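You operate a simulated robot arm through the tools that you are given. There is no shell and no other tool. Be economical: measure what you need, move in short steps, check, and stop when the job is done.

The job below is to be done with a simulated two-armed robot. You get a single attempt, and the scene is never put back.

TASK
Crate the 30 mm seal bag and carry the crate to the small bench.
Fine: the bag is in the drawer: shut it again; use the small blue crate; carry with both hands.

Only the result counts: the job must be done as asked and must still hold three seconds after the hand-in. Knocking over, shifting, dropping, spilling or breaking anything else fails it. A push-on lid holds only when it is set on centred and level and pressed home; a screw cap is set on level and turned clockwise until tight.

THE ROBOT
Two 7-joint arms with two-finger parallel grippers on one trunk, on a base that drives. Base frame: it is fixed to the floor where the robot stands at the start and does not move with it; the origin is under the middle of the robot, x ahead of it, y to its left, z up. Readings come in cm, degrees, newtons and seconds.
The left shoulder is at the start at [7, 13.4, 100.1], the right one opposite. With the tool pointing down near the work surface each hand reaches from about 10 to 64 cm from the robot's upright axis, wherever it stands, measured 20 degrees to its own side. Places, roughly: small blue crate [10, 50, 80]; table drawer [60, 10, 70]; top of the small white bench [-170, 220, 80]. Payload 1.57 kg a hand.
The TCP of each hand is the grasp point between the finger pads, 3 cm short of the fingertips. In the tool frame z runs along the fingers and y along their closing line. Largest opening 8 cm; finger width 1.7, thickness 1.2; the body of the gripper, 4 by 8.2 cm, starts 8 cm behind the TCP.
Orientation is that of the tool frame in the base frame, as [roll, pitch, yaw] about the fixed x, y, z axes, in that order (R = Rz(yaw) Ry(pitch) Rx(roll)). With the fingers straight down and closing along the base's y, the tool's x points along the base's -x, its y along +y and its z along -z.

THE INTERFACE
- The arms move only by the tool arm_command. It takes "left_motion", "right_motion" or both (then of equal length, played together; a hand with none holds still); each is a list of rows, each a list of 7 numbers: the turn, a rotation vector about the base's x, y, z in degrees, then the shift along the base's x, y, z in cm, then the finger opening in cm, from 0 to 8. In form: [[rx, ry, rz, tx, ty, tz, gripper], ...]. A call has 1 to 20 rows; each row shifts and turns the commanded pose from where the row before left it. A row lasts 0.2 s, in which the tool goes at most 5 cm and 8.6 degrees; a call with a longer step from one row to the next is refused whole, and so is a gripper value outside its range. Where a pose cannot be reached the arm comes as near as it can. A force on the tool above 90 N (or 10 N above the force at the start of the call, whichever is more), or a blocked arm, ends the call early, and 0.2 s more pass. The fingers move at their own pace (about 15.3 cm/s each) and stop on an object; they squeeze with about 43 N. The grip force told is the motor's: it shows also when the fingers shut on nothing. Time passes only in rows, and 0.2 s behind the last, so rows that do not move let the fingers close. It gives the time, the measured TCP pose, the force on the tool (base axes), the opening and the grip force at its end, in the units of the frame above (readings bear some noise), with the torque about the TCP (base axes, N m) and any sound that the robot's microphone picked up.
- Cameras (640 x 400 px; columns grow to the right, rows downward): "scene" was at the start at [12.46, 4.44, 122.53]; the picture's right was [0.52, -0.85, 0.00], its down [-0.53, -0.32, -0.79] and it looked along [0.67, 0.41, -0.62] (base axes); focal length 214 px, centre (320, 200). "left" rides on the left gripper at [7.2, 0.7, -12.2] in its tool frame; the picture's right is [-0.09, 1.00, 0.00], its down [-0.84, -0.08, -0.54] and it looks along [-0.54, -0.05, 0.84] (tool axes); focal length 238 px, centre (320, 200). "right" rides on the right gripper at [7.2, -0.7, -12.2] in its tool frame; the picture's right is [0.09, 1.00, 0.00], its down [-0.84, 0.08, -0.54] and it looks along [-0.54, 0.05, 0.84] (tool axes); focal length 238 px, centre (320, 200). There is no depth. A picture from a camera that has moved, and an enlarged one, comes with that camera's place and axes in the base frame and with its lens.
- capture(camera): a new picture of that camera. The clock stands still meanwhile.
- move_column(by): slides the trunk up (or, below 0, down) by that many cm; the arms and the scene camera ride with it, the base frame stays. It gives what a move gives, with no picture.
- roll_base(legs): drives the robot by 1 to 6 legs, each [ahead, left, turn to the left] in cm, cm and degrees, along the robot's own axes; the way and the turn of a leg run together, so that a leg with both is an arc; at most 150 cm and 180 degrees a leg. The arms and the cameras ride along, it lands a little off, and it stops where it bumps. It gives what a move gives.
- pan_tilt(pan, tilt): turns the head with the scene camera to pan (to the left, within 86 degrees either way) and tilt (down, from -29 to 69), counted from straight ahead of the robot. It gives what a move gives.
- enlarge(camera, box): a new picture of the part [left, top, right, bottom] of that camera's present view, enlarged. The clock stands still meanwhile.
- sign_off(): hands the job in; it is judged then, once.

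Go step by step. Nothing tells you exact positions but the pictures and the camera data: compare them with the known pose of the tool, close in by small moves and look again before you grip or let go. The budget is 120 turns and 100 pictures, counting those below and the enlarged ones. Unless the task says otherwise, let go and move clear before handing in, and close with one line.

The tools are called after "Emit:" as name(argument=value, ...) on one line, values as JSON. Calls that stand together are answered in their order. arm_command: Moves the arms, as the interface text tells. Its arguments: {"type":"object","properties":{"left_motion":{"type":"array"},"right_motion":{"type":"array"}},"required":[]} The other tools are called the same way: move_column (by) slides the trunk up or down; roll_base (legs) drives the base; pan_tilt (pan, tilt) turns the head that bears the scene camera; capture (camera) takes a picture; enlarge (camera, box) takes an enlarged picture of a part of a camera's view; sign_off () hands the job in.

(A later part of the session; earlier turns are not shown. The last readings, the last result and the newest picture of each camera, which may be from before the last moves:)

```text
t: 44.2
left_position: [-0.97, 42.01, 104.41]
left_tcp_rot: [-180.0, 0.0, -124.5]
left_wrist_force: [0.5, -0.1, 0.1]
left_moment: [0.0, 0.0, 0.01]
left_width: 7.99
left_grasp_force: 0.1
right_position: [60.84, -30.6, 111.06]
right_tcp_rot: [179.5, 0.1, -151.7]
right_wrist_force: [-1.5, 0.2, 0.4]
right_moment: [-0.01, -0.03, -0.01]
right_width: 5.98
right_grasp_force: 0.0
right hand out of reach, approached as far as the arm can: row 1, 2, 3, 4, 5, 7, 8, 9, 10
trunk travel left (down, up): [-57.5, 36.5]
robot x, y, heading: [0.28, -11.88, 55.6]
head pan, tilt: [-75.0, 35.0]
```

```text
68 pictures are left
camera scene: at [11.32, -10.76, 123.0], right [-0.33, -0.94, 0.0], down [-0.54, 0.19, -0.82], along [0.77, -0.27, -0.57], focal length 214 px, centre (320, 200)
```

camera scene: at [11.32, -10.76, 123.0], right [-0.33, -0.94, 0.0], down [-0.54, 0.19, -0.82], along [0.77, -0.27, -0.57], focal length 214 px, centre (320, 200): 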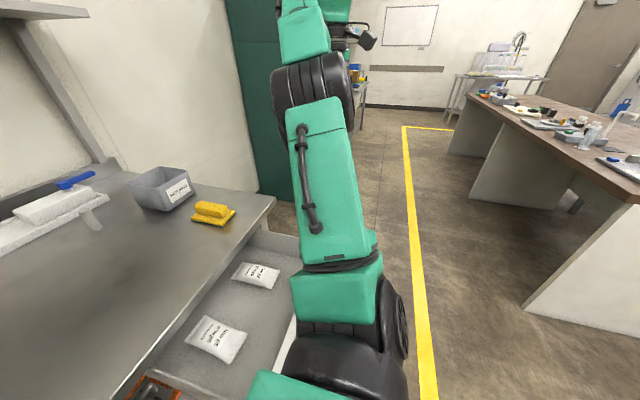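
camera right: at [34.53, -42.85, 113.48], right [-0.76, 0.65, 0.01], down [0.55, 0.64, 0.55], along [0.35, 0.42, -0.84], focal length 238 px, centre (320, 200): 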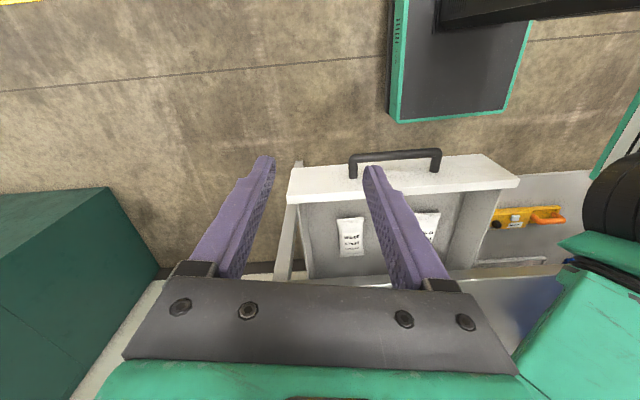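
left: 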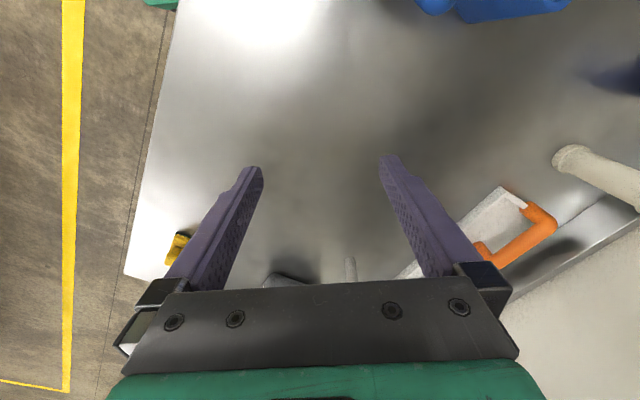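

The upper arm rolled around; the elbow is now outside. Bringing the hand in over the bag.

Emit:
arm_command(right_motion=[[0, 0, 2, -1, 3, -0.5, 6], [0, 0, 2, -1, 3, -0.5, 6], [0, 0, 2, -1, 3, -0.5, 6], [0, 0, 2, -1.5, 3, -1, 6], [0, 0, 2, -2, 3, -1, 6], [0, 0, 2, -2, 3, -1, 6], [0, 0, 2, -2.5, 3, -1, 6], [0, 0, 2, -2.5, 3, -1, 6], [0, 0, 2, -2.5, 3, -1, 6], [0, 0, 0, -3, 3, -1, 6], [0, 0, 0, -3.3, 3, -1, 6]])

Emit:
capture(camera="right")

Emit:
capture(camera="scene")

```text
t: 46.6
left_position: [-1.08, 41.84, 104.37]
left_tcp_rot: [-180.0, 0.0, -124.4]
left_wrist_force: [0.9, -0.5, 0.0]
left_moment: [0.0, 0.0, -0.04]
left_width: 8.03
left_grasp_force: 0.0
right_position: [65.78, -18.85, 108.04]
right_tcp_rot: [179.6, 0.1, -133.7]
right_wrist_force: [-0.1, -1.0, 0.3]
right_moment: [0.03, -0.02, -0.03]
right_width: 5.97
right_grasp_force: 0.0
right hand out of reach, approached as far as the arm can: row 1, 2, 3, 4, 5, 6, 7, 8, 9, 10, 11
trunk travel left (down, up): [-57.5, 36.5]
robot x, y, heading: [0.1, -12.53, 55.6]
head pan, tilt: [-75.0, 35.0]
```

```text
67 pictures are left
camera right: at [61.16, -24.54, 120.11], right [-0.79, 0.62, 0.01], down [0.52, 0.66, 0.54], along [0.33, 0.43, -0.84], focal length 238 px, centre (320, 200)
```

right: 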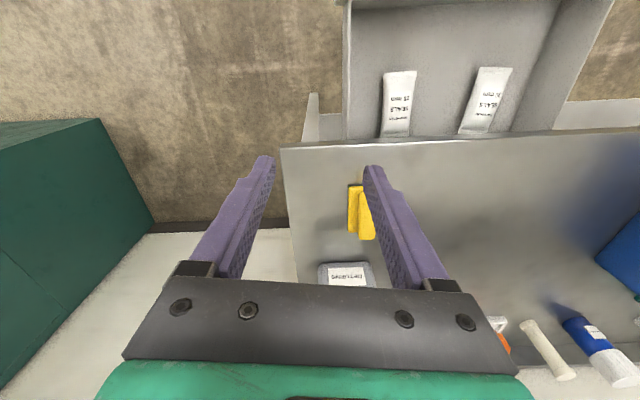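

```text
66 pictures are left
camera scene: at [11.19, -10.93, 123.02], right [-0.33, -0.94, 0.0], down [-0.54, 0.19, -0.82], along [0.77, -0.27, -0.57], focal length 214 px, centre (320, 200)
```

scene: 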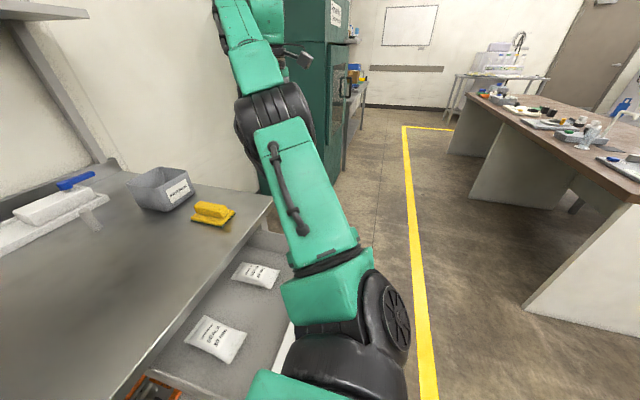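

Almost there; I'll try drawing the hand inward without turning.

Emit:
arm_command(right_motion=[[0, 0, 0, -2, 2, 0, 6], [0, 0, 0, -2, 2, 0, 6], [0, 0, 0, -2, 2, 0, 6], [0, 0, 0, -2, 2, 0, 6], [0, 0, 0, -2, 2, 0, 6]])

Emit:
arm_command(right_motion=[[0, 0, -8, -2, 2, 0, 6], [0, 0, -8, -2, 2, 0, 6], [0, 0, -8, -2, 2, 0, 6], [0, 0, -8, -2, 2, 0, 6], [0, 0, -8, -2, 2, 0, 6]])

```text
t: 47.8
left_position: [-1.1, 41.81, 104.52]
left_tcp_rot: [-180.0, 0.1, -124.4]
left_wrist_force: [0.2, -0.2, -0.7]
left_moment: [0.02, -0.03, -0.04]
left_width: 8.0
left_grasp_force: 0.1
right_position: [65.71, -18.95, 108.06]
right_tcp_rot: [179.6, 0.1, -133.7]
right_wrist_force: [0.7, -0.2, -1.0]
right_moment: [0.0, 0.01, -0.01]
right_width: 5.99
right_grasp_force: 0.0
right hand out of reach, approached as far as the arm can: row 1, 2, 3, 4, 5
trunk travel left (down, up): [-57.5, 36.5]
robot x, y, heading: [-0.35, -12.21, 55.6]
head pan, tilt: [-75.0, 35.0]
```

```text
t: 49.0
left_position: [-1.08, 41.83, 104.38]
left_tcp_rot: [-180.0, 0.0, -124.4]
left_wrist_force: [0.9, 0.4, -0.5]
left_moment: [-0.01, 0.01, -0.01]
left_width: 8.0
left_grasp_force: 0.1
right_position: [67.27, -13.1, 104.36]
right_tcp_rot: [179.2, -1.0, -172.6]
right_wrist_force: [0.8, 1.0, -0.2]
right_moment: [-0.02, 0.04, 0.04]
right_width: 6.0
right_grasp_force: 0.2
right hand out of reach, approached as far as the arm can: row 1, 2, 3, 4, 5
trunk travel left (down, up): [-57.5, 36.5]
robot x, y, heading: [-0.45, -12.03, 55.6]
head pan, tilt: [-75.0, 35.0]
```

Turning clockwise frees it. Continue turning that way while moving in.

Emit:
arm_command(right_motion=[[0, 0, -8, -1, 2, 0, 6], [0, 0, -8, -1, 2, 0, 6], [0, 0, -8, -1, 2, 0, 6], [0, 0, -8, -1, 2, 0, 6], [0, 0, -8, -1, 2, 0, 6], [0, 0, -4, -1, 2, 0, 6], [0, 0, 0, -1.5, 2, 0, 6], [0, 0, 0, -1.5, 2, 0, 6]])

Emit:
capture(camera="scene")

```text
t: 50.8
left_position: [-1.07, 41.83, 104.52]
left_tcp_rot: [-179.9, 0.0, -124.4]
left_wrist_force: [-0.7, 0.3, -0.3]
left_moment: [-0.01, 0.0, 0.0]
left_width: 8.01
left_grasp_force: 0.1
right_position: [68.27, -8.04, 101.7]
right_tcp_rot: [178.2, -1.0, 155.9]
right_wrist_force: [-0.5, -0.2, 0.7]
right_moment: [-0.01, 0.0, -0.01]
right_width: 6.0
right_grasp_force: 0.1
right hand out of reach, approached as far as the arm can: row 1, 2, 3, 4, 5, 6, 7, 8
trunk travel left (down, up): [-57.5, 36.5]
robot x, y, heading: [-0.17, -12.07, 55.5]
head pan, tilt: [-75.0, 35.0]
```

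```text
65 pictures are left
camera scene: at [11.2, -10.91, 123.02], right [-0.33, -0.94, 0.0], down [-0.54, 0.19, -0.82], along [0.77, -0.27, -0.57], focal length 214 px, centre (320, 200)
```

scene: 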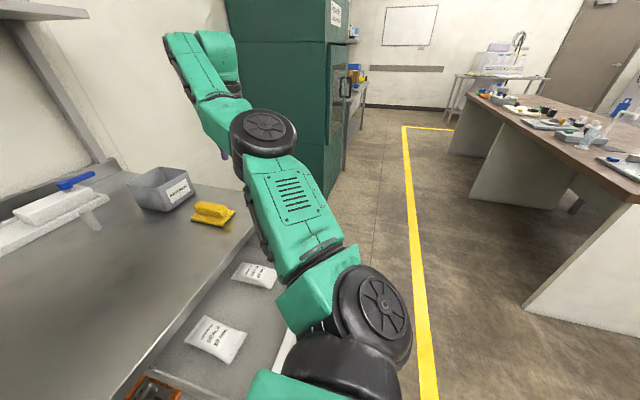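

The arm is nearly straight now. I'll try drawing the hand directly back toward the shoulder, slightly down, so the elbow rises.

Emit:
arm_command(right_motion=[[0, 0, 5, -2.5, -1.5, 0, 6], [0, 0, 5, -2.5, -1.5, 0, 6], [0, 0, 5, -2.5, -1, 0, 6], [0, 0, 5, -2.5, -1, 0, 6], [0, 0, 5, -2.5, 0, 0, 6], [0, 0, 5, -2.5, 0, 0, 6]])

Emit:
capture(camera="scene")

```text
t: 52.2
left_position: [-1.03, 41.8, 104.49]
left_tcp_rot: [180.0, 0.0, -124.3]
left_wrist_force: [0.8, 1.0, -0.3]
left_moment: [0.03, 0.01, -0.01]
left_width: 7.99
left_grasp_force: 0.1
right_position: [69.11, -12.68, 99.23]
right_tcp_rot: [178.2, -1.2, -174.0]
right_wrist_force: [-0.3, 0.5, -1.0]
right_moment: [-0.01, 0.01, 0.0]
right_width: 6.01
right_grasp_force: 0.1
right hand out of reach, approached as far as the arm can: row 1, 2, 3, 4, 5, 6
trunk travel left (down, up): [-57.5, 36.5]
robot x, y, heading: [-0.01, -12.12, 55.5]
head pan, tilt: [-75.0, 35.0]
```

```text
64 pictures are left
camera scene: at [11.19, -10.91, 123.02], right [-0.33, -0.94, 0.0], down [-0.54, 0.19, -0.82], along [0.77, -0.27, -0.57], focal length 214 px, centre (320, 200)
```

scene: 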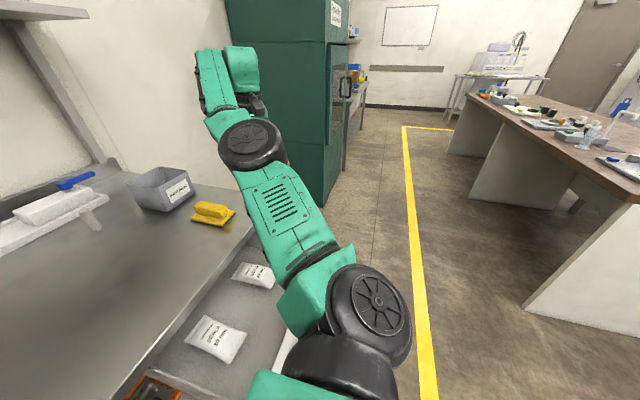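

The elbow is at its straight limit. I'll go back to the pose where the arm rolled upright ([61, -31, 111]), then draw straight back and down from there.

Emit:
arm_command(right_motion=[[0, 0, 4, -1.5, -3, 2.5, 6], [0, 0, 4, -1.5, -3, 2.5, 6], [0, 0, 4, -1.5, -3, 2.5, 6], [0, 0, 4, -1.5, -3, 2.5, 6], [0, 0, 4, -1.5, -3, 2.5, 6], [0, 0, 4, -1.5, -3, 1, 6], [0, 0, 0, -1.5, 0, 0, 6]])

Emit:
capture(camera="scene")

```text
t: 53.8
left_position: [-1.08, 41.86, 104.47]
left_tcp_rot: [-179.9, 0.0, -124.4]
left_wrist_force: [0.4, 0.7, 0.3]
left_moment: [0.0, 0.02, -0.01]
left_width: 8.02
left_grasp_force: 0.1
right_position: [60.6, -30.76, 110.42]
right_tcp_rot: [178.3, -0.9, -150.0]
right_wrist_force: [0.3, 0.2, -0.5]
right_moment: [0.02, 0.01, -0.01]
right_width: 6.03
right_grasp_force: 0.1
right hand out of reach, approached as far as the arm can: row 1, 2, 5, 6, 7
trunk travel left (down, up): [-57.5, 36.5]
robot x, y, heading: [0.1, -12.11, 55.7]
head pan, tilt: [-75.0, 35.0]
```

```text
63 pictures are left
camera scene: at [11.23, -10.83, 123.01], right [-0.33, -0.94, 0.0], down [-0.54, 0.19, -0.82], along [0.77, -0.27, -0.57], focal length 214 px, centre (320, 200)
```

scene: 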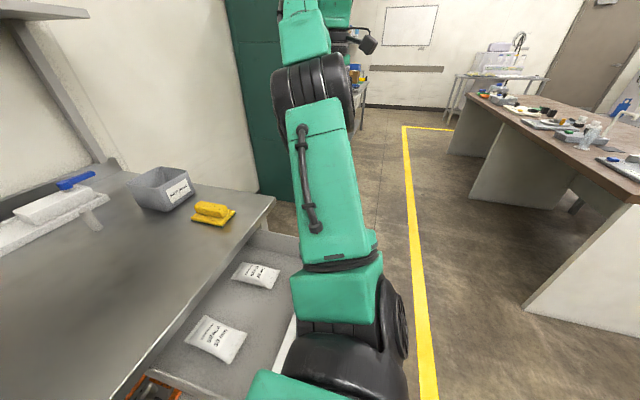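

Trying to fold it inward and upward from here.

Emit:
arm_command(right_motion=[[0, 0, 0, -2, 0.5, 3, 6], [0, 0, 0, -2, 0.5, 3, 6], [0, 0, 0, -2, 0.5, 3, 6], [0, 0, 0, -2, 0.5, 3, 6]])

Emit:
arm_command(right_motion=[[0, 0, 0, -2, -0.5, -3, 6], [0, 0, 0, -2, -0.5, -3, 6], [0, 0, 0, -2, -0.5, -3, 6], [0, 0, 0, -2, -0.5, -3, 6]])

Emit:
capture(camera="scene")

```text
t: 54.8
left_position: [-1.2, 41.84, 104.56]
left_tcp_rot: [-180.0, 0.0, -124.3]
left_wrist_force: [0.1, -0.3, 0.2]
left_moment: [-0.02, 0.0, 0.05]
left_width: 8.0
left_grasp_force: 0.0
right_position: [58.21, -34.49, 111.06]
right_tcp_rot: [178.3, -0.9, -150.0]
right_wrist_force: [-0.6, 0.8, -0.6]
right_moment: [-0.02, 0.0, 0.01]
right_width: 5.98
right_grasp_force: 0.0
right hand out of reach, approached as far as the arm can: row 1, 2, 3, 4
trunk travel left (down, up): [-57.5, 36.5]
robot x, y, heading: [0.19, -11.94, 55.7]
head pan, tilt: [-75.0, 35.0]
```

```text
t: 55.8
left_position: [-1.06, 41.84, 104.5]
left_tcp_rot: [-180.0, 0.0, -124.4]
left_wrist_force: [-1.1, -1.3, -0.6]
left_moment: [0.0, -0.01, 0.0]
left_width: 8.0
left_grasp_force: 0.2
right_position: [53.77, -36.37, 104.02]
right_tcp_rot: [178.5, -0.9, -150.0]
right_wrist_force: [-0.5, 0.9, 0.1]
right_moment: [-0.02, 0.0, 0.01]
right_width: 5.99
right_grasp_force: 0.3
right hand out of reach, approached as far as the arm can: row 1, 2, 3
trunk travel left (down, up): [-57.5, 36.5]
robot x, y, heading: [-0.18, -11.75, 55.7]
head pan, tilt: [-75.0, 35.0]
```

```text
62 pictures are left
camera scene: at [11.16, -10.92, 123.03], right [-0.33, -0.94, 0.0], down [-0.54, 0.19, -0.82], along [0.77, -0.27, -0.57], focal length 214 px, centre (320, 200)
```

scene: 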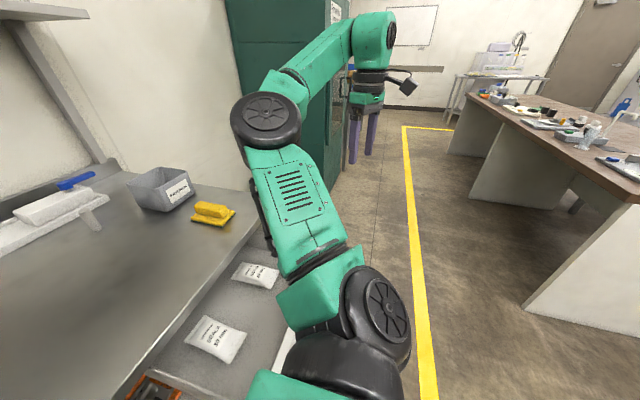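

The upper arm needs to roll 180°. It flipped when I lifted from the low, tucked pull pose, so I'll raise the trunk 30 cm and retrace that pose above the table, clear of the drawer.

Emit:
move_column(by=30)

Emit:
arm_command(right_motion=[[0, 0, -8, -3, 0, -1, 4.5], [0, 0, -8, -3, 0, -1, 4.5], [0, 0, -8, -3, 0, -1, 4.5], [0, 0, -8, -3, 0, -1, 4.5], [0, 0, -8, -3, 0, -1, 4.5], [0, 0, -8, -2.5, 0, -1, 4.5], [0, 0, -8, -2.5, 0, -1, 4.5], [0, 0, -8, -2, 0, -1, 4.5], [0, 0, -2, 0, 0, -1, 4.5], [6.5, -4.65, 0, 0, 1.5, -1, 4.5], [6.5, -4.65, 0, 0, 2.5, -1, 4.5], [6.5, -4.65, 0, 0, 2.5, -1, 4.5], [6.5, -4.65, 0, 0, 3, -1, 4.5], [6.5, -4.65, 0, 0, 3, -1, 4.5]])

Emit:
capture(camera="scene")

```text
t: 58.8
left_position: [-1.14, 41.95, 134.46]
left_tcp_rot: [-179.9, 0.0, -124.5]
left_wrist_force: [-0.2, -0.8, 0.0]
left_moment: [0.03, -0.02, 0.01]
left_width: 8.02
left_grasp_force: 0.1
right_position: [53.95, -36.47, 133.95]
right_tcp_rot: [178.2, -1.0, -150.0]
right_wrist_force: [0.5, -0.5, -0.3]
right_moment: [-0.01, 0.02, -0.05]
right_width: 6.02
right_grasp_force: 0.0
trunk travel left (down, up): [-87.5, 6.5]
robot x, y, heading: [0.27, -12.24, 55.5]
head pan, tilt: [-75.0, 35.0]
```

```text
t: 61.8
left_position: [-1.1, 41.79, 134.43]
left_tcp_rot: [-179.9, 0.0, -124.4]
left_wrist_force: [-0.1, 0.2, 0.9]
left_moment: [0.01, -0.08, 0.04]
left_width: 7.98
left_grasp_force: 0.1
right_position: [32.12, -25.24, 120.16]
right_tcp_rot: [138.2, -1.0, 144.6]
right_wrist_force: [-0.4, 0.1, 0.2]
right_moment: [-0.03, -0.02, 0.02]
right_width: 4.48
right_grasp_force: 0.0
right hand out of reach, approached as far as the arm can: row 1, 3, 4
trunk travel left (down, up): [-87.5, 6.5]
robot x, y, heading: [0.16, -11.76, 55.6]
head pan, tilt: [-75.0, 35.0]
```

```text
61 pictures are left
camera scene: at [11.13, -10.9, 153.03], right [-0.33, -0.94, 0.0], down [-0.54, 0.19, -0.82], along [0.77, -0.27, -0.57], focal length 214 px, centre (320, 200)
```

scene: 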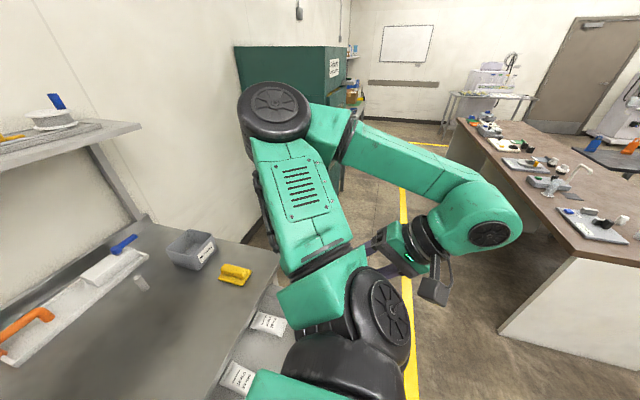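

Position matches. Now going down into the tucked pose, then pushing forward along the old pull path (30 cm higher).

Emit:
arm_command(right_motion=[[0, 0, 0, 0, 0.5, -3, 4.5], [0, 0, 0, 0, 0.5, -3, 4.5], [0, 0, 0, 0, 0.4, -3, 4.5], [0, 0, 0, 0, 0, -3, 4.5], [0, 0, 0, 0.5, 1.05, -1.6, 4.5], [0, 0, 0, 0.5, 1.05, -1.6, 4.5], [0, 0, 0, 0.5, 1.05, -1.6, 4.5], [0, 0, 0, 0, 0, -0.5, 4.5]])

Emit:
capture(camera="scene")

```text
t: 63.6
left_position: [-1.07, 41.93, 134.4]
left_tcp_rot: [180.0, -0.1, -124.4]
left_wrist_force: [-0.2, 0.6, 0.6]
left_moment: [-0.02, 0.01, 0.0]
left_width: 8.01
left_grasp_force: 0.1
right_position: [33.59, -20.46, 102.84]
right_tcp_rot: [138.3, -1.0, 144.7]
right_wrist_force: [-0.5, -0.3, 0.5]
right_moment: [-0.01, 0.04, 0.01]
right_width: 4.5
right_grasp_force: 0.1
trunk travel left (down, up): [-87.5, 6.5]
robot x, y, heading: [0.2, -12.03, 55.6]
head pan, tilt: [-75.0, 35.0]
```

```text
60 pictures are left
camera scene: at [11.21, -10.94, 153.02], right [-0.33, -0.94, 0.0], down [-0.54, 0.19, -0.82], along [0.77, -0.27, -0.57], focal length 214 px, centre (320, 200)
```

scene: 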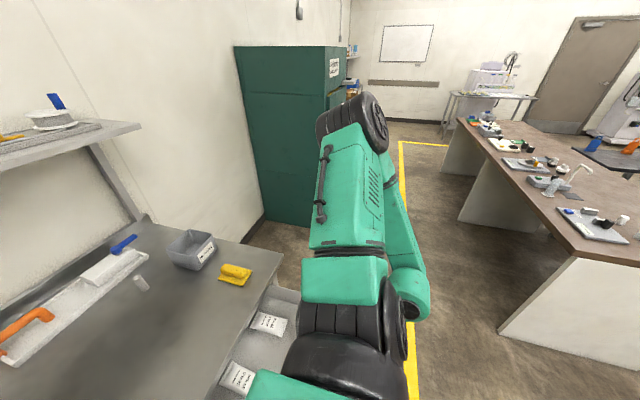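

The elbow is now up, as hoped. Moving forward along the old path.

Emit:
arm_command(right_motion=[[0, 0, 0, 0.87, 1.23, 0, 4.5], [0, 0, 0, 0.87, 1.23, 0, 4.5], [0, 0, 0, 0.87, 1.23, 0, 4.5], [0, 0, 0, 0.87, 1.23, 0, 4.5], [0, 0, 0, 0.87, 1.23, 0, 4.5], [0, 0, 0, 0.87, 1.23, 0, 4.5], [0, 0, 0, 0.87, 1.23, 0, 4.5], [0, 0, 0, 0.87, 1.23, 0, 4.5], [0, 0, 0, 0.87, 1.23, 0, 4.5], [0, 0, 0, 0.87, 1.23, 0, 4.5], [0, 0, 0, 0.87, 1.23, 0, 4.5], [0, 0, 0, 0.87, 1.23, 0, 4.5], [0, 0, 0, 0.87, 1.23, 0, 4.5], [0, 0, 0, 0.87, 1.23, 0, 4.5], [0, 0, 0, 0.87, 1.23, 0, 4.5]])

Emit:
capture(camera="scene")

```text
t: 66.8
left_position: [-1.15, 41.98, 134.54]
left_tcp_rot: [-179.9, 0.0, -124.5]
left_wrist_force: [0.0, 0.1, 0.6]
left_moment: [-0.01, 0.02, -0.02]
left_width: 8.01
left_grasp_force: 0.0
right_position: [46.66, -1.89, 102.81]
right_tcp_rot: [138.4, -1.0, 144.7]
right_wrist_force: [0.7, -0.3, -0.1]
right_moment: [0.01, -0.01, -0.01]
right_width: 4.52
right_grasp_force: 0.1
trunk travel left (down, up): [-87.5, 6.5]
robot x, y, heading: [0.08, -11.69, 55.6]
head pan, tilt: [-75.0, 35.0]
```

```text
59 pictures are left
camera scene: at [11.26, -10.84, 153.01], right [-0.33, -0.94, 0.0], down [-0.54, 0.19, -0.82], along [0.77, -0.27, -0.57], focal length 214 px, centre (320, 200)
```

scene: 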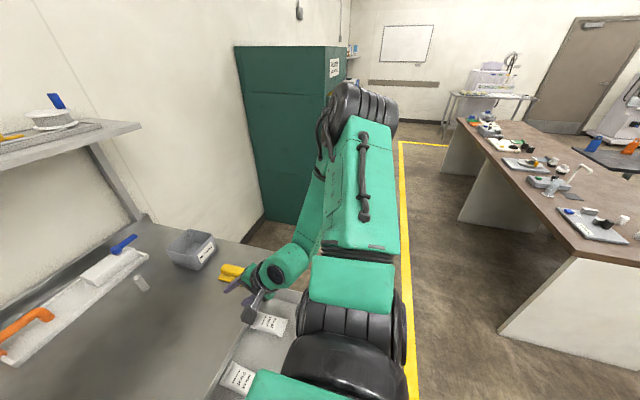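

Good configuration restored. Now straightening the hand, turning it, and moving over the bag (still high).

Emit:
arm_command(right_motion=[[-6.7, 4.8, 0, 0, 0, 1, 6], [-6.7, 4.8, 0, 0, 0, 1, 6], [-6.7, 4.8, 0, 0, 0, 1, 6], [-6.7, 4.8, 0, 0, 0, 1, 6], [-6.7, 4.8, 0, 0, 0, 1, 6], [0, 0, 8.1, -0.77, 0.5, 0, 6], [0, 0, 8.1, -0.77, 0.5, 0, 6], [0, 0, 8.1, -0.77, 0.5, 0, 6], [0, 0, 8.1, -0.77, 0.5, 0, 6], [0, 0, 8.1, -0.77, 0.5, 0, 6], [0, 0, 8.1, -0.77, 0.5, 0, 6], [0, 0, 8.1, -0.77, 0.5, 0, 6], [0, 0, 8.1, -0.77, 0.5, 0, 6], [0, 0, 8.1, -0.77, 0.5, 0, 6], [0, 0, 8.1, -0.77, 0.5, 0, 6]])

Emit:
capture(camera="right")

```text
t: 70.0
left_position: [-1.16, 41.98, 134.46]
left_tcp_rot: [-180.0, 0.0, -124.4]
left_wrist_force: [1.3, -0.2, 0.3]
left_moment: [0.01, 0.0, -0.01]
left_width: 8.02
left_grasp_force: 0.2
right_position: [38.89, 3.01, 107.92]
right_tcp_rot: [179.6, -1.0, -134.9]
right_wrist_force: [-0.6, 0.0, 0.1]
right_moment: [0.02, -0.04, 0.0]
right_width: 5.99
right_grasp_force: 0.0
trunk travel left (down, up): [-87.5, 6.5]
robot x, y, heading: [0.1, -12.0, 55.7]
head pan, tilt: [-75.0, 35.0]
```

```text
58 pictures are left
camera right: at [34.37, -2.46, 120.13], right [-0.77, 0.64, 0.01], down [0.55, 0.65, 0.53], along [0.33, 0.41, -0.85], focal length 238 px, centre (320, 200)
```

right: 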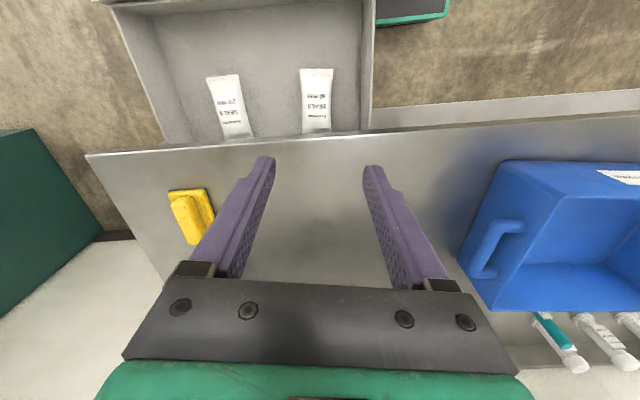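

Arm is well placed; the 30 mm bag lies right in the camera's line, centre ≈ [39.8, 4.0, 69.5]. Lowering the trunk partway and aligning.

Emit:
move_column(by=-18)

Emit:
arm_command(right_motion=[[0, 0, 2.5, 0.3, 0.3, 0, 8], [0, 0, 0, 0, 0, 0, 8], [0, 0, 0, 0, 0, 0, 8]])

Emit:
capture(camera="right")

```text
t: 72.0
left_position: [-1.1, 41.77, 116.59]
left_tcp_rot: [-180.0, 0.1, -124.5]
left_wrist_force: [0.5, -0.3, -1.1]
left_moment: [0.02, 0.02, 0.0]
left_width: 7.99
left_grasp_force: 0.0
right_position: [38.78, 2.87, 89.88]
right_tcp_rot: [179.5, -1.0, -135.1]
right_wrist_force: [-0.6, -0.6, -0.4]
right_moment: [0.0, 0.03, 0.0]
right_width: 6.0
right_grasp_force: 0.0
trunk travel left (down, up): [-69.5, 24.5]
robot x, y, heading: [0.09, -11.8, 55.8]
head pan, tilt: [-75.0, 35.0]
```

```text
t: 72.8
left_position: [-1.2, 41.79, 116.42]
left_tcp_rot: [180.0, 0.0, -124.3]
left_wrist_force: [-0.4, 0.4, -0.8]
left_moment: [-0.01, -0.02, 0.0]
left_width: 7.99
left_grasp_force: 0.0
right_position: [39.11, 3.21, 89.86]
right_tcp_rot: [179.6, -0.9, -132.4]
right_wrist_force: [0.4, -0.6, -0.2]
right_moment: [-0.02, -0.01, 0.03]
right_width: 8.01
right_grasp_force: 0.0
trunk travel left (down, up): [-69.5, 24.5]
robot x, y, heading: [-0.04, -12.04, 55.4]
head pan, tilt: [-75.0, 35.0]
```

```text
57 pictures are left
camera right: at [34.93, -2.36, 102.13], right [-0.8, 0.61, 0.01], down [0.52, 0.67, 0.53], along [0.31, 0.43, -0.85], focal length 238 px, centre (320, 200)
```

right: 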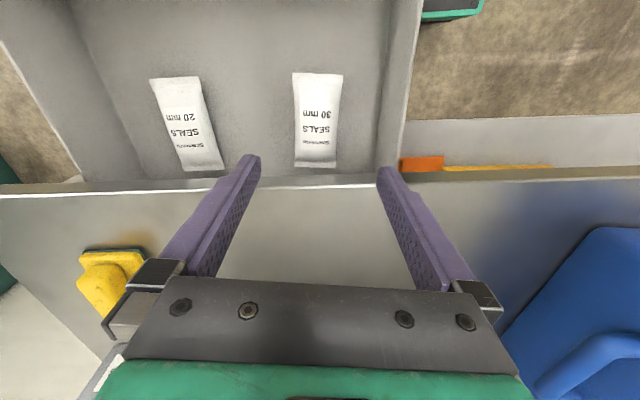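

The bag is centred between the fingers with about 1 cm clearance each side. Lowering the trunk, then checking before the last descent.

Emit:
move_column(by=-12)

Emit:
capture(camera="right")

```text
t: 74.3
left_position: [-1.19, 41.86, 104.54]
left_tcp_rot: [179.9, -0.1, -124.4]
left_wrist_force: [0.2, -0.4, 0.2]
left_moment: [-0.01, -0.01, 0.04]
left_width: 7.97
left_grasp_force: 0.1
right_position: [39.14, 3.2, 77.88]
right_tcp_rot: [179.5, -0.9, -132.6]
right_wrist_force: [-0.6, -1.0, -0.9]
right_moment: [0.0, 0.03, 0.0]
right_width: 8.0
right_grasp_force: 0.1
trunk travel left (down, up): [-57.5, 36.5]
robot x, y, heading: [0.15, -12.39, 55.8]
head pan, tilt: [-75.0, 35.0]
```

```text
56 pictures are left
camera right: at [34.92, -2.37, 90.14], right [-0.8, 0.61, 0.01], down [0.52, 0.67, 0.53], along [0.31, 0.43, -0.85], focal length 238 px, centre (320, 200)
```

right: 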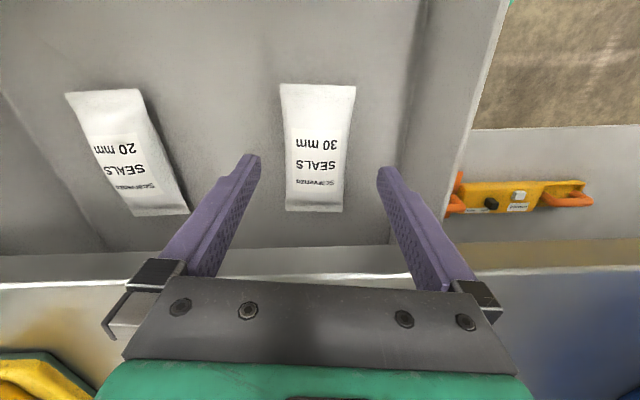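

Aligned. Descending to just above the drawer floor.

Emit:
arm_command(right_motion=[[0, 0, 0, 0, 0, -1.5, 8], [0, 0, 0, 0, 0, -1.5, 8], [0, 0, 0, 0, 0, -1.5, 8], [0, 0, 0, 0, 0, -0.4, 8]])

Emit:
capture(camera="right")

```text
t: 75.3
left_position: [-1.11, 41.85, 104.39]
left_tcp_rot: [179.9, -0.1, -124.4]
left_wrist_force: [-0.4, -0.7, -0.6]
left_moment: [-0.03, 0.0, 0.0]
left_width: 8.01
left_grasp_force: 0.1
right_position: [39.12, 3.17, 72.87]
right_tcp_rot: [179.5, -1.0, -132.6]
right_wrist_force: [0.0, -0.9, 0.7]
right_moment: [0.0, -0.01, 0.02]
right_width: 8.01
right_grasp_force: 0.0
trunk travel left (down, up): [-57.5, 36.5]
robot x, y, heading: [0.24, -12.02, 55.4]
head pan, tilt: [-75.0, 35.0]
```

```text
55 pictures are left
camera right: at [34.91, -2.33, 85.23], right [-0.8, 0.61, 0.01], down [0.52, 0.67, 0.53], along [0.31, 0.43, -0.85], focal length 238 px, centre (320, 200)
```

right: 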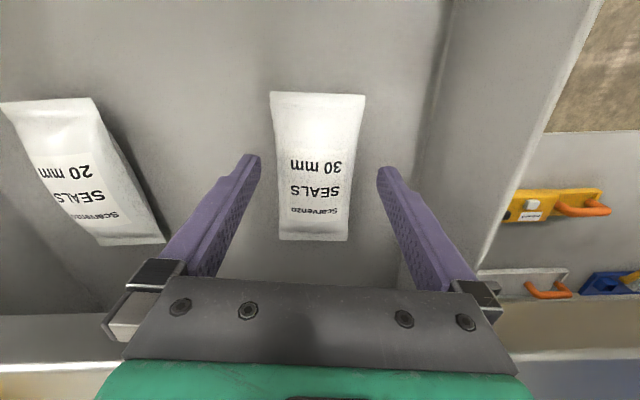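

Tips are about 1 cm above the floor. Lowering a little more, then closing.

Emit:
arm_command(right_motion=[[0, 0, 0, 0, 0, -0.3, 8], [0, 0, 0, 0, 0, -0.3, 8], [0, 0, 0, 0, 0, -0.2, 8]])

Emit:
arm_command(right_motion=[[0, 0, 0, 0, 0, 0, 5], [0, 0, 0, 0, 0, 0, 3], [0, 0, 0, 0, 0, 0, 0], [0, 0, 0, 0, 0, 0, 0]])

Emit:
capture(camera="right")

```text
t: 76.1
left_position: [-1.07, 41.77, 104.35]
left_tcp_rot: [-180.0, 0.0, -124.5]
left_wrist_force: [-0.1, -0.4, -0.2]
left_moment: [0.0, 0.01, 0.03]
left_width: 8.02
left_grasp_force: 0.0
right_position: [39.2, 3.2, 72.2]
right_tcp_rot: [179.6, -0.9, -132.8]
right_wrist_force: [0.2, -1.1, -0.8]
right_moment: [0.03, 0.0, 0.03]
right_width: 7.99
right_grasp_force: 0.0
trunk travel left (down, up): [-57.5, 36.5]
robot x, y, heading: [0.24, -12.15, 55.5]
head pan, tilt: [-75.0, 35.0]
```

```text
t: 77.1
left_position: [-1.5, 41.51, 104.71]
left_tcp_rot: [-179.9, 0.2, -124.4]
left_wrist_force: [0.3, 0.0, 0.8]
left_moment: [-0.02, 0.03, 0.0]
left_width: 8.04
left_grasp_force: 0.1
right_position: [38.97, 3.17, 72.58]
right_tcp_rot: [179.6, -0.4, -132.7]
right_wrist_force: [9.6, -4.1, 47.7]
right_moment: [-0.02, -0.48, -0.11]
right_width: 4.17
right_grasp_force: 42.7
trunk travel left (down, up): [-57.5, 36.5]
robot x, y, heading: [-0.19, -11.92, 55.4]
head pan, tilt: [-75.0, 35.0]
```

```text
54 pictures are left
camera right: at [34.72, -2.58, 84.82], right [-0.8, 0.61, 0.01], down [0.52, 0.67, 0.54], along [0.32, 0.43, -0.84], focal length 238 px, centre (320, 200)
```

right: 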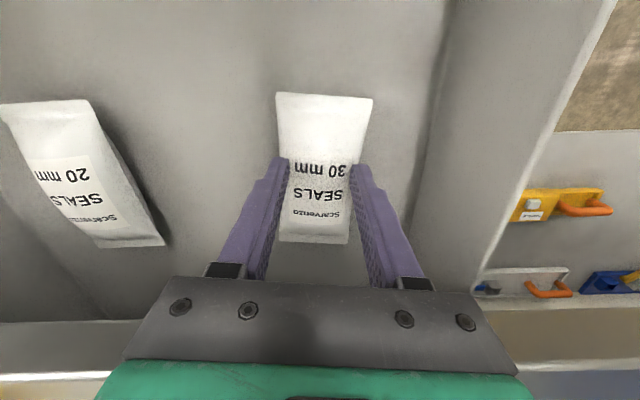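

The bag is gripped (4.2 cm), though the fingers press down on the floor. Lifting gently.

Emit:
arm_command(right_motion=[[0, 0, 0, 0, 0, 0.4, 0], [0, 0, 0, 0, 0, 0.6, 0], [0, 0, 0, 0, 0, 1, 0], [0, 0, 0, 0, 0, 1.5, 0]])

Emit:
capture(camera="right")

```text
t: 78.1
left_position: [-1.24, 41.94, 104.4]
left_tcp_rot: [180.0, 0.0, -124.3]
left_wrist_force: [0.2, -0.3, -0.1]
left_moment: [0.03, -0.04, 0.03]
left_width: 8.0
left_grasp_force: 0.1
right_position: [39.02, 3.17, 75.67]
right_tcp_rot: [179.5, -1.0, -132.4]
right_wrist_force: [-0.1, 0.3, 0.4]
right_moment: [0.0, -0.02, -0.01]
right_width: 0.01
right_grasp_force: 21.0
trunk travel left (down, up): [-57.5, 36.5]
robot x, y, heading: [-0.18, -12.42, 55.4]
head pan, tilt: [-75.0, 35.0]
```

```text
53 pictures are left
camera right: at [34.86, -2.41, 87.89], right [-0.8, 0.61, 0.01], down [0.52, 0.67, 0.53], along [0.31, 0.43, -0.85], focal length 238 px, centre (320, 200)
```

right: 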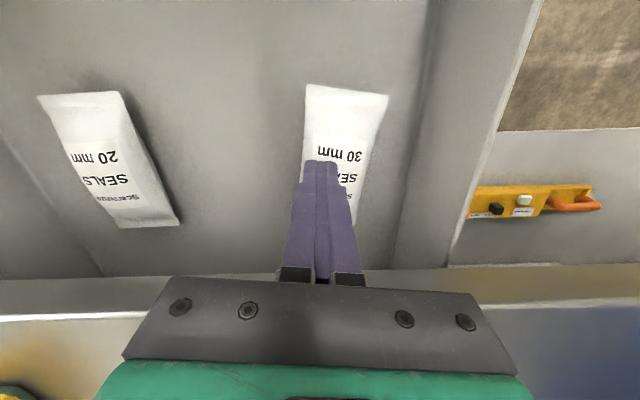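

The fingers slid over the pillow-shaped bag; they need to go right to the drawer floor. Opening and re-aligning.

Emit:
arm_command(right_motion=[[0, 0, 0, 0, 0, 1.5, 8], [0, 0, 0, 0, 0, 1.0, 8], [0, 0, 0, 0, 0, 0, 8]])

Emit:
capture(camera="right")

```text
t: 78.9
left_position: [-1.19, 41.91, 104.35]
left_tcp_rot: [-180.0, 0.0, -124.5]
left_wrist_force: [0.1, -0.7, 0.5]
left_moment: [0.01, -0.01, -0.02]
left_width: 7.98
left_grasp_force: 0.1
right_position: [39.05, 3.14, 78.17]
right_tcp_rot: [179.5, -0.9, -132.5]
right_wrist_force: [-0.2, -0.2, 0.1]
right_moment: [-0.01, -0.02, 0.0]
right_width: 8.01
right_grasp_force: 0.0
trunk travel left (down, up): [-57.5, 36.5]
robot x, y, heading: [-0.16, -12.08, 55.5]
head pan, tilt: [-75.0, 35.0]
```

```text
52 pictures are left
camera right: at [34.86, -2.36, 90.45], right [-0.8, 0.61, 0.01], down [0.52, 0.67, 0.53], along [0.31, 0.43, -0.85], focal length 238 px, centre (320, 200)
```

right: 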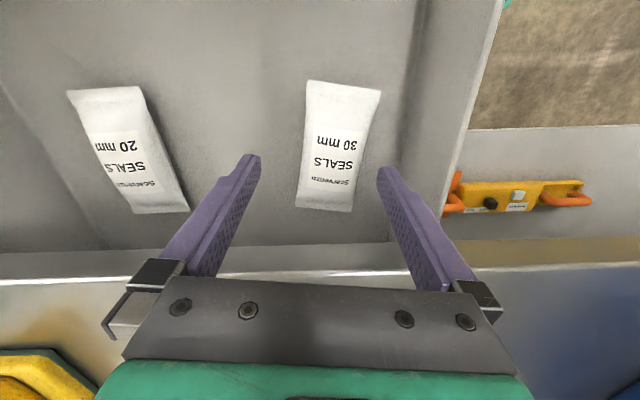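

Re-centering over the bag and descending until the tips touch the floor lightly.

Emit:
arm_command(right_motion=[[0, 0, -1, -0.95, 1.35, 0, 8], [0, 0, 0, 0, 0, -2, 8], [0, 0, 0, 0, 0, -2, 8], [0, 0, 0, 0, 0, -1.5, 8], [0, 0, 0, 0, 0, -0.5, 8]])

Emit:
arm_command(right_motion=[[0, 0, 0, 0, 0, -0.3, 8], [0, 0, 0, 0, 0, -0.2, 8]])

Emit:
capture(camera="right")

```text
t: 80.1
left_position: [-1.08, 41.71, 104.44]
left_tcp_rot: [180.0, 0.0, -124.4]
left_wrist_force: [0.3, 1.2, 0.1]
left_moment: [0.0, 0.01, 0.01]
left_width: 8.01
left_grasp_force: 0.1
right_position: [38.12, 4.62, 72.13]
right_tcp_rot: [179.5, -0.9, -133.5]
right_wrist_force: [-0.2, -0.5, 0.2]
right_moment: [0.03, -0.01, 0.01]
right_width: 7.99
right_grasp_force: 0.1
trunk travel left (down, up): [-57.5, 36.5]
robot x, y, heading: [-0.02, -12.09, 55.7]
head pan, tilt: [-75.0, 35.0]
```

```text
t: 80.7
left_position: [-1.0, 41.91, 104.51]
left_tcp_rot: [-180.0, -0.1, -124.4]
left_wrist_force: [-0.6, -0.7, -0.5]
left_moment: [0.03, 0.0, 0.02]
left_width: 8.0
left_grasp_force: 0.0
right_position: [38.32, 4.58, 71.73]
right_tcp_rot: [179.6, -1.0, -133.6]
right_wrist_force: [-0.1, -0.5, 0.6]
right_moment: [-0.01, 0.01, -0.02]
right_width: 8.01
right_grasp_force: 0.1
trunk travel left (down, up): [-57.5, 36.5]
robot x, y, heading: [-0.06, -11.97, 55.6]
head pan, tilt: [-75.0, 35.0]
```

```text
51 pictures are left
camera right: at [33.9, -0.97, 83.96], right [-0.79, 0.62, 0.01], down [0.53, 0.66, 0.53], along [0.32, 0.42, -0.85], focal length 238 px, centre (320, 200)
```

right: 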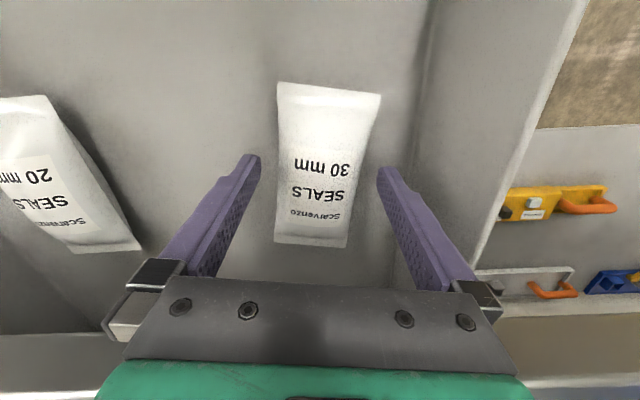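

Aligned. Probing down to the floor.

Emit:
arm_command(right_motion=[[0, 0, 0, 0, 0, -0.3, 8], [0, 0, 0, 0, 0, -0.2, 8]])

Emit:
arm_command(right_motion=[[0, 0, 0, 0, 0, -0.3, 8], [0, 0, 0, 0, 0, 0, 8]])

```text
t: 81.3
left_position: [-1.18, 41.69, 104.37]
left_tcp_rot: [180.0, 0.0, -124.4]
left_wrist_force: [0.0, -0.4, -0.1]
left_moment: [0.05, 0.01, 0.0]
left_width: 7.99
left_grasp_force: 0.1
right_position: [38.17, 4.67, 71.26]
right_tcp_rot: [179.6, -0.9, -133.5]
right_wrist_force: [0.9, -1.3, -0.4]
right_moment: [0.02, 0.0, 0.02]
right_width: 7.98
right_grasp_force: 0.1
trunk travel left (down, up): [-57.5, 36.5]
robot x, y, heading: [-0.23, -12.27, 55.4]
head pan, tilt: [-75.0, 35.0]
```

```text
t: 81.9
left_position: [-1.01, 41.82, 104.45]
left_tcp_rot: [179.9, 0.0, -124.4]
left_wrist_force: [0.2, 0.3, -0.8]
left_moment: [-0.01, 0.01, 0.0]
left_width: 8.03
left_grasp_force: 0.0
right_position: [38.34, 4.66, 70.98]
right_tcp_rot: [179.5, -0.9, -133.6]
right_wrist_force: [0.1, -0.7, 0.3]
right_moment: [0.04, 0.01, -0.01]
right_width: 7.97
right_grasp_force: 0.2
trunk travel left (down, up): [-57.5, 36.5]
robot x, y, heading: [-0.67, -12.07, 55.5]
head pan, tilt: [-75.0, 35.0]
```

Emit:
arm_command(right_motion=[[0, 0, 0, 0, 0, -0.3, 8], [0, 0, 0, 0, 0, 0, 8]])

Emit:
arm_command(right_motion=[[0, 0, 0, 0, 0, -0.3, 8], [0, 0, 0, 0, 0, 0, 8]])

Emit:
capture(camera="right")

```text
t: 82.5
left_position: [-1.06, 41.98, 104.45]
left_tcp_rot: [-180.0, -0.1, -124.4]
left_wrist_force: [1.0, 0.2, -0.2]
left_moment: [-0.04, -0.01, -0.02]
left_width: 8.01
left_grasp_force: 0.1
right_position: [38.15, 4.57, 70.59]
right_tcp_rot: [179.5, -1.0, -133.5]
right_wrist_force: [0.6, -1.0, 0.4]
right_moment: [0.01, -0.01, -0.02]
right_width: 8.03
right_grasp_force: 0.1
trunk travel left (down, up): [-57.5, 36.5]
robot x, y, heading: [-0.16, -12.02, 55.7]
head pan, tilt: [-75.0, 35.0]
```

```text
t: 83.1
left_position: [-1.08, 41.83, 104.52]
left_tcp_rot: [-180.0, -0.1, -124.4]
left_wrist_force: [-0.4, 0.2, -0.6]
left_moment: [0.0, 0.04, 0.01]
left_width: 7.99
left_grasp_force: 0.0
right_position: [38.22, 4.73, 70.28]
right_tcp_rot: [179.4, -1.0, -133.5]
right_wrist_force: [-0.2, -0.3, 0.5]
right_moment: [0.06, 0.02, -0.01]
right_width: 7.99
right_grasp_force: 0.1
trunk travel left (down, up): [-57.5, 36.5]
robot x, y, heading: [-0.08, -12.07, 55.6]
head pan, tilt: [-75.0, 35.0]
```

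```text
50 pictures are left
camera right: at [33.9, -0.94, 82.5], right [-0.78, 0.62, 0.01], down [0.53, 0.66, 0.53], along [0.32, 0.42, -0.85], focal length 238 px, centre (320, 200)
```

right: 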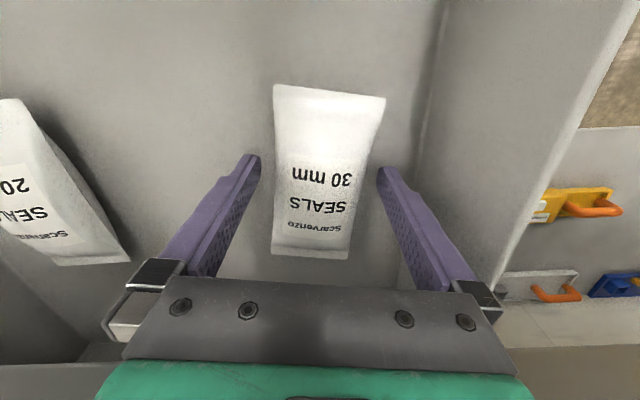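

Emit:
arm_command(right_motion=[[0, 0, 0, 0, 0, -0.3, 8], [0, 0, 0, 0, 0, 0, 8]])

Emit:
arm_command(right_motion=[[0, 0, 0, 0, 0, -0.3, 8], [0, 0, 0, 0, 0, 0, 8]])

Emit:
arm_command(right_motion=[[0, 0, 0, 0, 0, -0.3, 8], [0, 0, 0, 0, 0, 0, 8]])

```text
t: 83.7
left_position: [-1.12, 41.85, 104.4]
left_tcp_rot: [180.0, 0.0, -124.4]
left_wrist_force: [0.3, 0.4, -0.6]
left_moment: [0.04, 0.01, 0.0]
left_width: 8.0
left_grasp_force: 0.0
right_position: [38.26, 4.59, 69.97]
right_tcp_rot: [179.6, -1.0, -133.7]
right_wrist_force: [-0.2, 1.1, 0.8]
right_moment: [-0.01, -0.03, 0.01]
right_width: 8.01
right_grasp_force: 0.0
trunk travel left (down, up): [-57.5, 36.5]
robot x, y, heading: [-0.12, -12.05, 55.8]
head pan, tilt: [-75.0, 35.0]
```

```text
t: 84.3
left_position: [-1.18, 41.93, 104.34]
left_tcp_rot: [180.0, -0.1, -124.4]
left_wrist_force: [0.2, -0.2, 0.0]
left_moment: [-0.03, -0.04, 0.05]
left_width: 7.99
left_grasp_force: 0.1
right_position: [38.19, 4.73, 69.73]
right_tcp_rot: [179.5, -0.9, -133.5]
right_wrist_force: [-0.2, -0.4, 0.3]
right_moment: [-0.01, 0.03, 0.05]
right_width: 7.99
right_grasp_force: 0.0
trunk travel left (down, up): [-57.5, 36.5]
robot x, y, heading: [-0.12, -11.83, 55.5]
head pan, tilt: [-75.0, 35.0]
```

```text
t: 84.9
left_position: [-1.16, 41.94, 104.47]
left_tcp_rot: [-179.9, 0.0, -124.4]
left_wrist_force: [-1.0, -0.4, 0.1]
left_moment: [0.03, 0.0, 0.02]
left_width: 8.03
left_grasp_force: 0.0
right_position: [38.15, 4.63, 69.36]
right_tcp_rot: [179.5, -1.1, -133.5]
right_wrist_force: [0.2, 0.4, -0.1]
right_moment: [-0.01, 0.01, 0.0]
right_width: 8.02
right_grasp_force: 0.0
trunk travel left (down, up): [-57.5, 36.5]
robot x, y, heading: [-0.37, -12.11, 55.7]
head pan, tilt: [-75.0, 35.0]
```

The tips are now at 66.4 with no contact, so the fingers span the bag's full height. Closing.

Emit:
arm_command(right_motion=[[0, 0, 0, 0, 0, 0, 6], [0, 0, 0, 0, 0, 0, 4], [0, 0, 0, 0, 0, 0, 2], [0, 0, 0, 0, 0, 0, 0], [0, 0, 0, 0, 0, 0, 0]])

```text
t: 86.1
left_position: [-1.02, 41.82, 104.33]
left_tcp_rot: [179.9, 0.0, -124.4]
left_wrist_force: [0.7, -0.7, 0.3]
left_moment: [-0.01, 0.01, -0.01]
left_width: 7.99
left_grasp_force: 0.0
right_position: [38.08, 4.67, 69.38]
right_tcp_rot: [179.5, -1.0, -133.6]
right_wrist_force: [0.1, 0.2, 0.0]
right_moment: [0.01, 0.01, 0.01]
right_width: 6.23
right_grasp_force: 42.3
trunk travel left (down, up): [-57.5, 36.5]
robot x, y, heading: [0.03, -12.28, 55.5]
head pan, tilt: [-75.0, 35.0]
```

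Firm grip at 6.2 cm with no side force. Lifting.

Emit:
arm_command(right_motion=[[0, 0, 0, 0, 0, 0.5, 0], [0, 0, 0, 0, 0, 1, 0], [0, 0, 0, 0, 0, 1.5, 0], [0, 0, 0, 0, 0, 2, 0]])

Emit:
capture(camera="right")

```text
t: 87.1
left_position: [-1.07, 41.82, 104.44]
left_tcp_rot: [-180.0, 0.1, -124.4]
left_wrist_force: [0.1, -0.6, 0.2]
left_moment: [-0.03, -0.04, -0.03]
left_width: 8.02
left_grasp_force: 0.1
right_position: [38.26, 4.46, 74.48]
right_tcp_rot: [179.5, -1.0, -133.5]
right_wrist_force: [0.3, -0.3, 0.1]
right_moment: [-0.04, 0.01, 0.02]
right_width: 0.0
right_grasp_force: 21.1
trunk travel left (down, up): [-57.5, 36.5]
robot x, y, heading: [-0.01, -12.17, 55.6]
head pan, tilt: [-75.0, 35.0]
```

```text
49 pictures are left
camera right: at [33.9, -1.07, 86.68], right [-0.79, 0.62, 0.01], down [0.53, 0.66, 0.53], along [0.32, 0.42, -0.85], focal length 238 px, centre (320, 200)
```

right: 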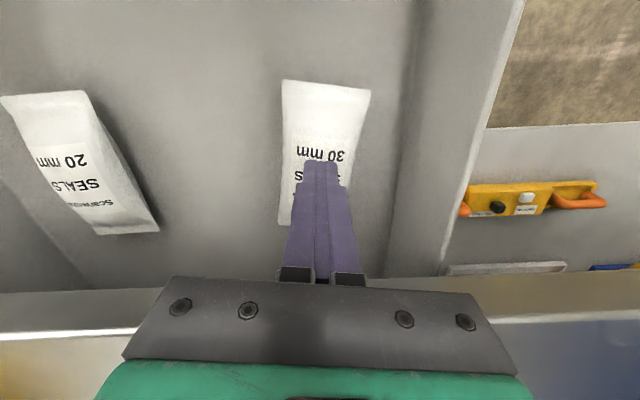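

It slipped again, so the sides must slope. I'll look at the bag's shape from the head camera.

Emit:
arm_command(right_motion=[[0, 0, 0, 0.6, 0.8, 3, 8], [0, 0, 0, 0.6, 0.8, 3, 8], [0, 0, 0, 0.6, 0.8, 3, 8], [0, 0, 0, 1, 1.5, 3, 8], [0, 0, 0, 1, 1.5, 2, 8], [0, 0, 0, 1, 1.5, 0, 8]])

Emit:
pan_tilt(pan=-15, tilt=50)

Emit:
enlarge(camera="scene", box=[300, 170, 460, 270])

Emit:
capture(camera="right")

```text
t: 88.5
left_position: [-1.07, 41.95, 104.59]
left_tcp_rot: [179.9, 0.0, -124.3]
left_wrist_force: [0.1, -0.8, 0.1]
left_moment: [-0.03, 0.01, -0.01]
left_width: 8.03
left_grasp_force: 0.1
right_position: [42.93, 11.55, 88.29]
right_tcp_rot: [179.5, -1.1, -133.5]
right_wrist_force: [0.0, 0.6, -0.2]
right_moment: [-0.02, 0.03, 0.02]
right_width: 8.02
right_grasp_force: 0.0
trunk travel left (down, up): [-57.5, 36.5]
robot x, y, heading: [0.36, -12.22, 55.7]
head pan, tilt: [-75.0, 35.0]
```

```text
t: 89.8
left_position: [-1.15, 41.77, 104.43]
left_tcp_rot: [180.0, 0.0, -124.4]
left_wrist_force: [0.7, -0.7, 0.5]
left_moment: [0.0, 0.01, -0.02]
left_width: 7.99
left_grasp_force: 0.1
right_position: [42.83, 11.51, 88.39]
right_tcp_rot: [179.5, -1.1, -133.5]
right_wrist_force: [1.0, 0.0, 0.7]
right_moment: [-0.04, -0.02, 0.01]
right_width: 8.01
right_grasp_force: 0.0
trunk travel left (down, up): [-57.5, 36.5]
robot x, y, heading: [-0.18, -12.45, 55.9]
head pan, tilt: [-15.0, 50.0]
```

```text
4.00 times, centred on (380, 220) of scene
camera zoom: at [8.75, -2.97, 120.85], right [0.65, -0.76, 0.0], down [-0.58, -0.5, -0.64], along [0.49, 0.42, -0.77], focal length 858 px, centre (80, 120)
```

zoom: 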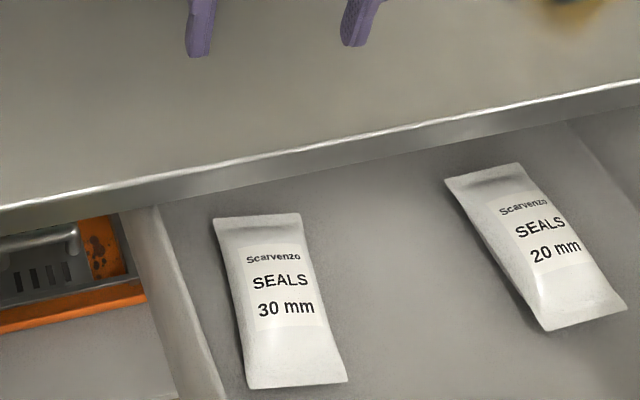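

```text
47 pictures are left
camera right: at [38.56, 5.97, 100.61], right [-0.78, 0.62, 0.01], down [0.53, 0.66, 0.53], along [0.32, 0.42, -0.85], focal length 238 px, centre (320, 200)
```

right: 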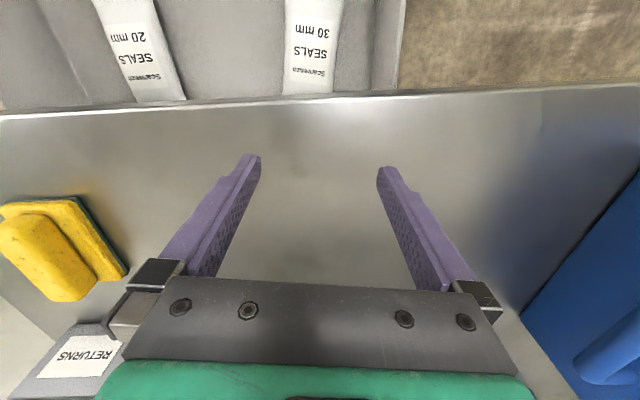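

The bag has flat crimped ends and a fuller, narrower middle. I'll come back over it, go down to the floor this time, and lift in small checked steps.

Emit:
arm_command(right_motion=[[0, 0, -1, -1.5, -2.4, 0, 8], [0, 0, -1, -1.5, -2.4, 0, 8], [0, 0, 0, -1.2, -2.0, -1, 8], [0, 0, 0, 0, 0, -3, 8], [0, 0, 0, 0, 0, -3, 8], [0, 0, 0, 0, 0, -3, 8]])

Emit:
capture(camera="right")

```text
t: 91.2
left_position: [-0.99, 41.89, 104.41]
left_tcp_rot: [179.9, -0.1, -124.3]
left_wrist_force: [0.5, 0.5, 0.5]
left_moment: [-0.01, -0.01, -0.02]
left_width: 8.0
left_grasp_force: 0.0
right_position: [38.85, 4.58, 78.49]
right_tcp_rot: [179.5, -1.0, -135.5]
right_wrist_force: [-0.5, 0.7, -0.3]
right_moment: [-0.01, 0.0, -0.01]
right_width: 7.99
right_grasp_force: 0.1
trunk travel left (down, up): [-57.5, 36.5]
robot x, y, heading: [0.24, -12.01, 55.8]
head pan, tilt: [-15.0, 50.0]
```

```text
46 pictures are left
camera right: at [34.37, -0.7, 90.69], right [-0.76, 0.65, 0.01], down [0.55, 0.64, 0.53], along [0.34, 0.41, -0.85], focal length 238 px, centre (320, 200)
```

right: 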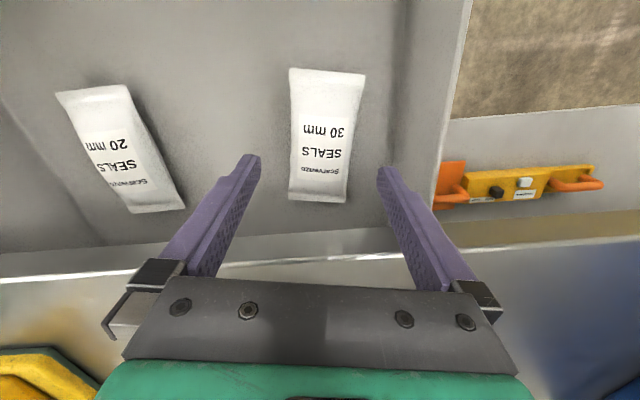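

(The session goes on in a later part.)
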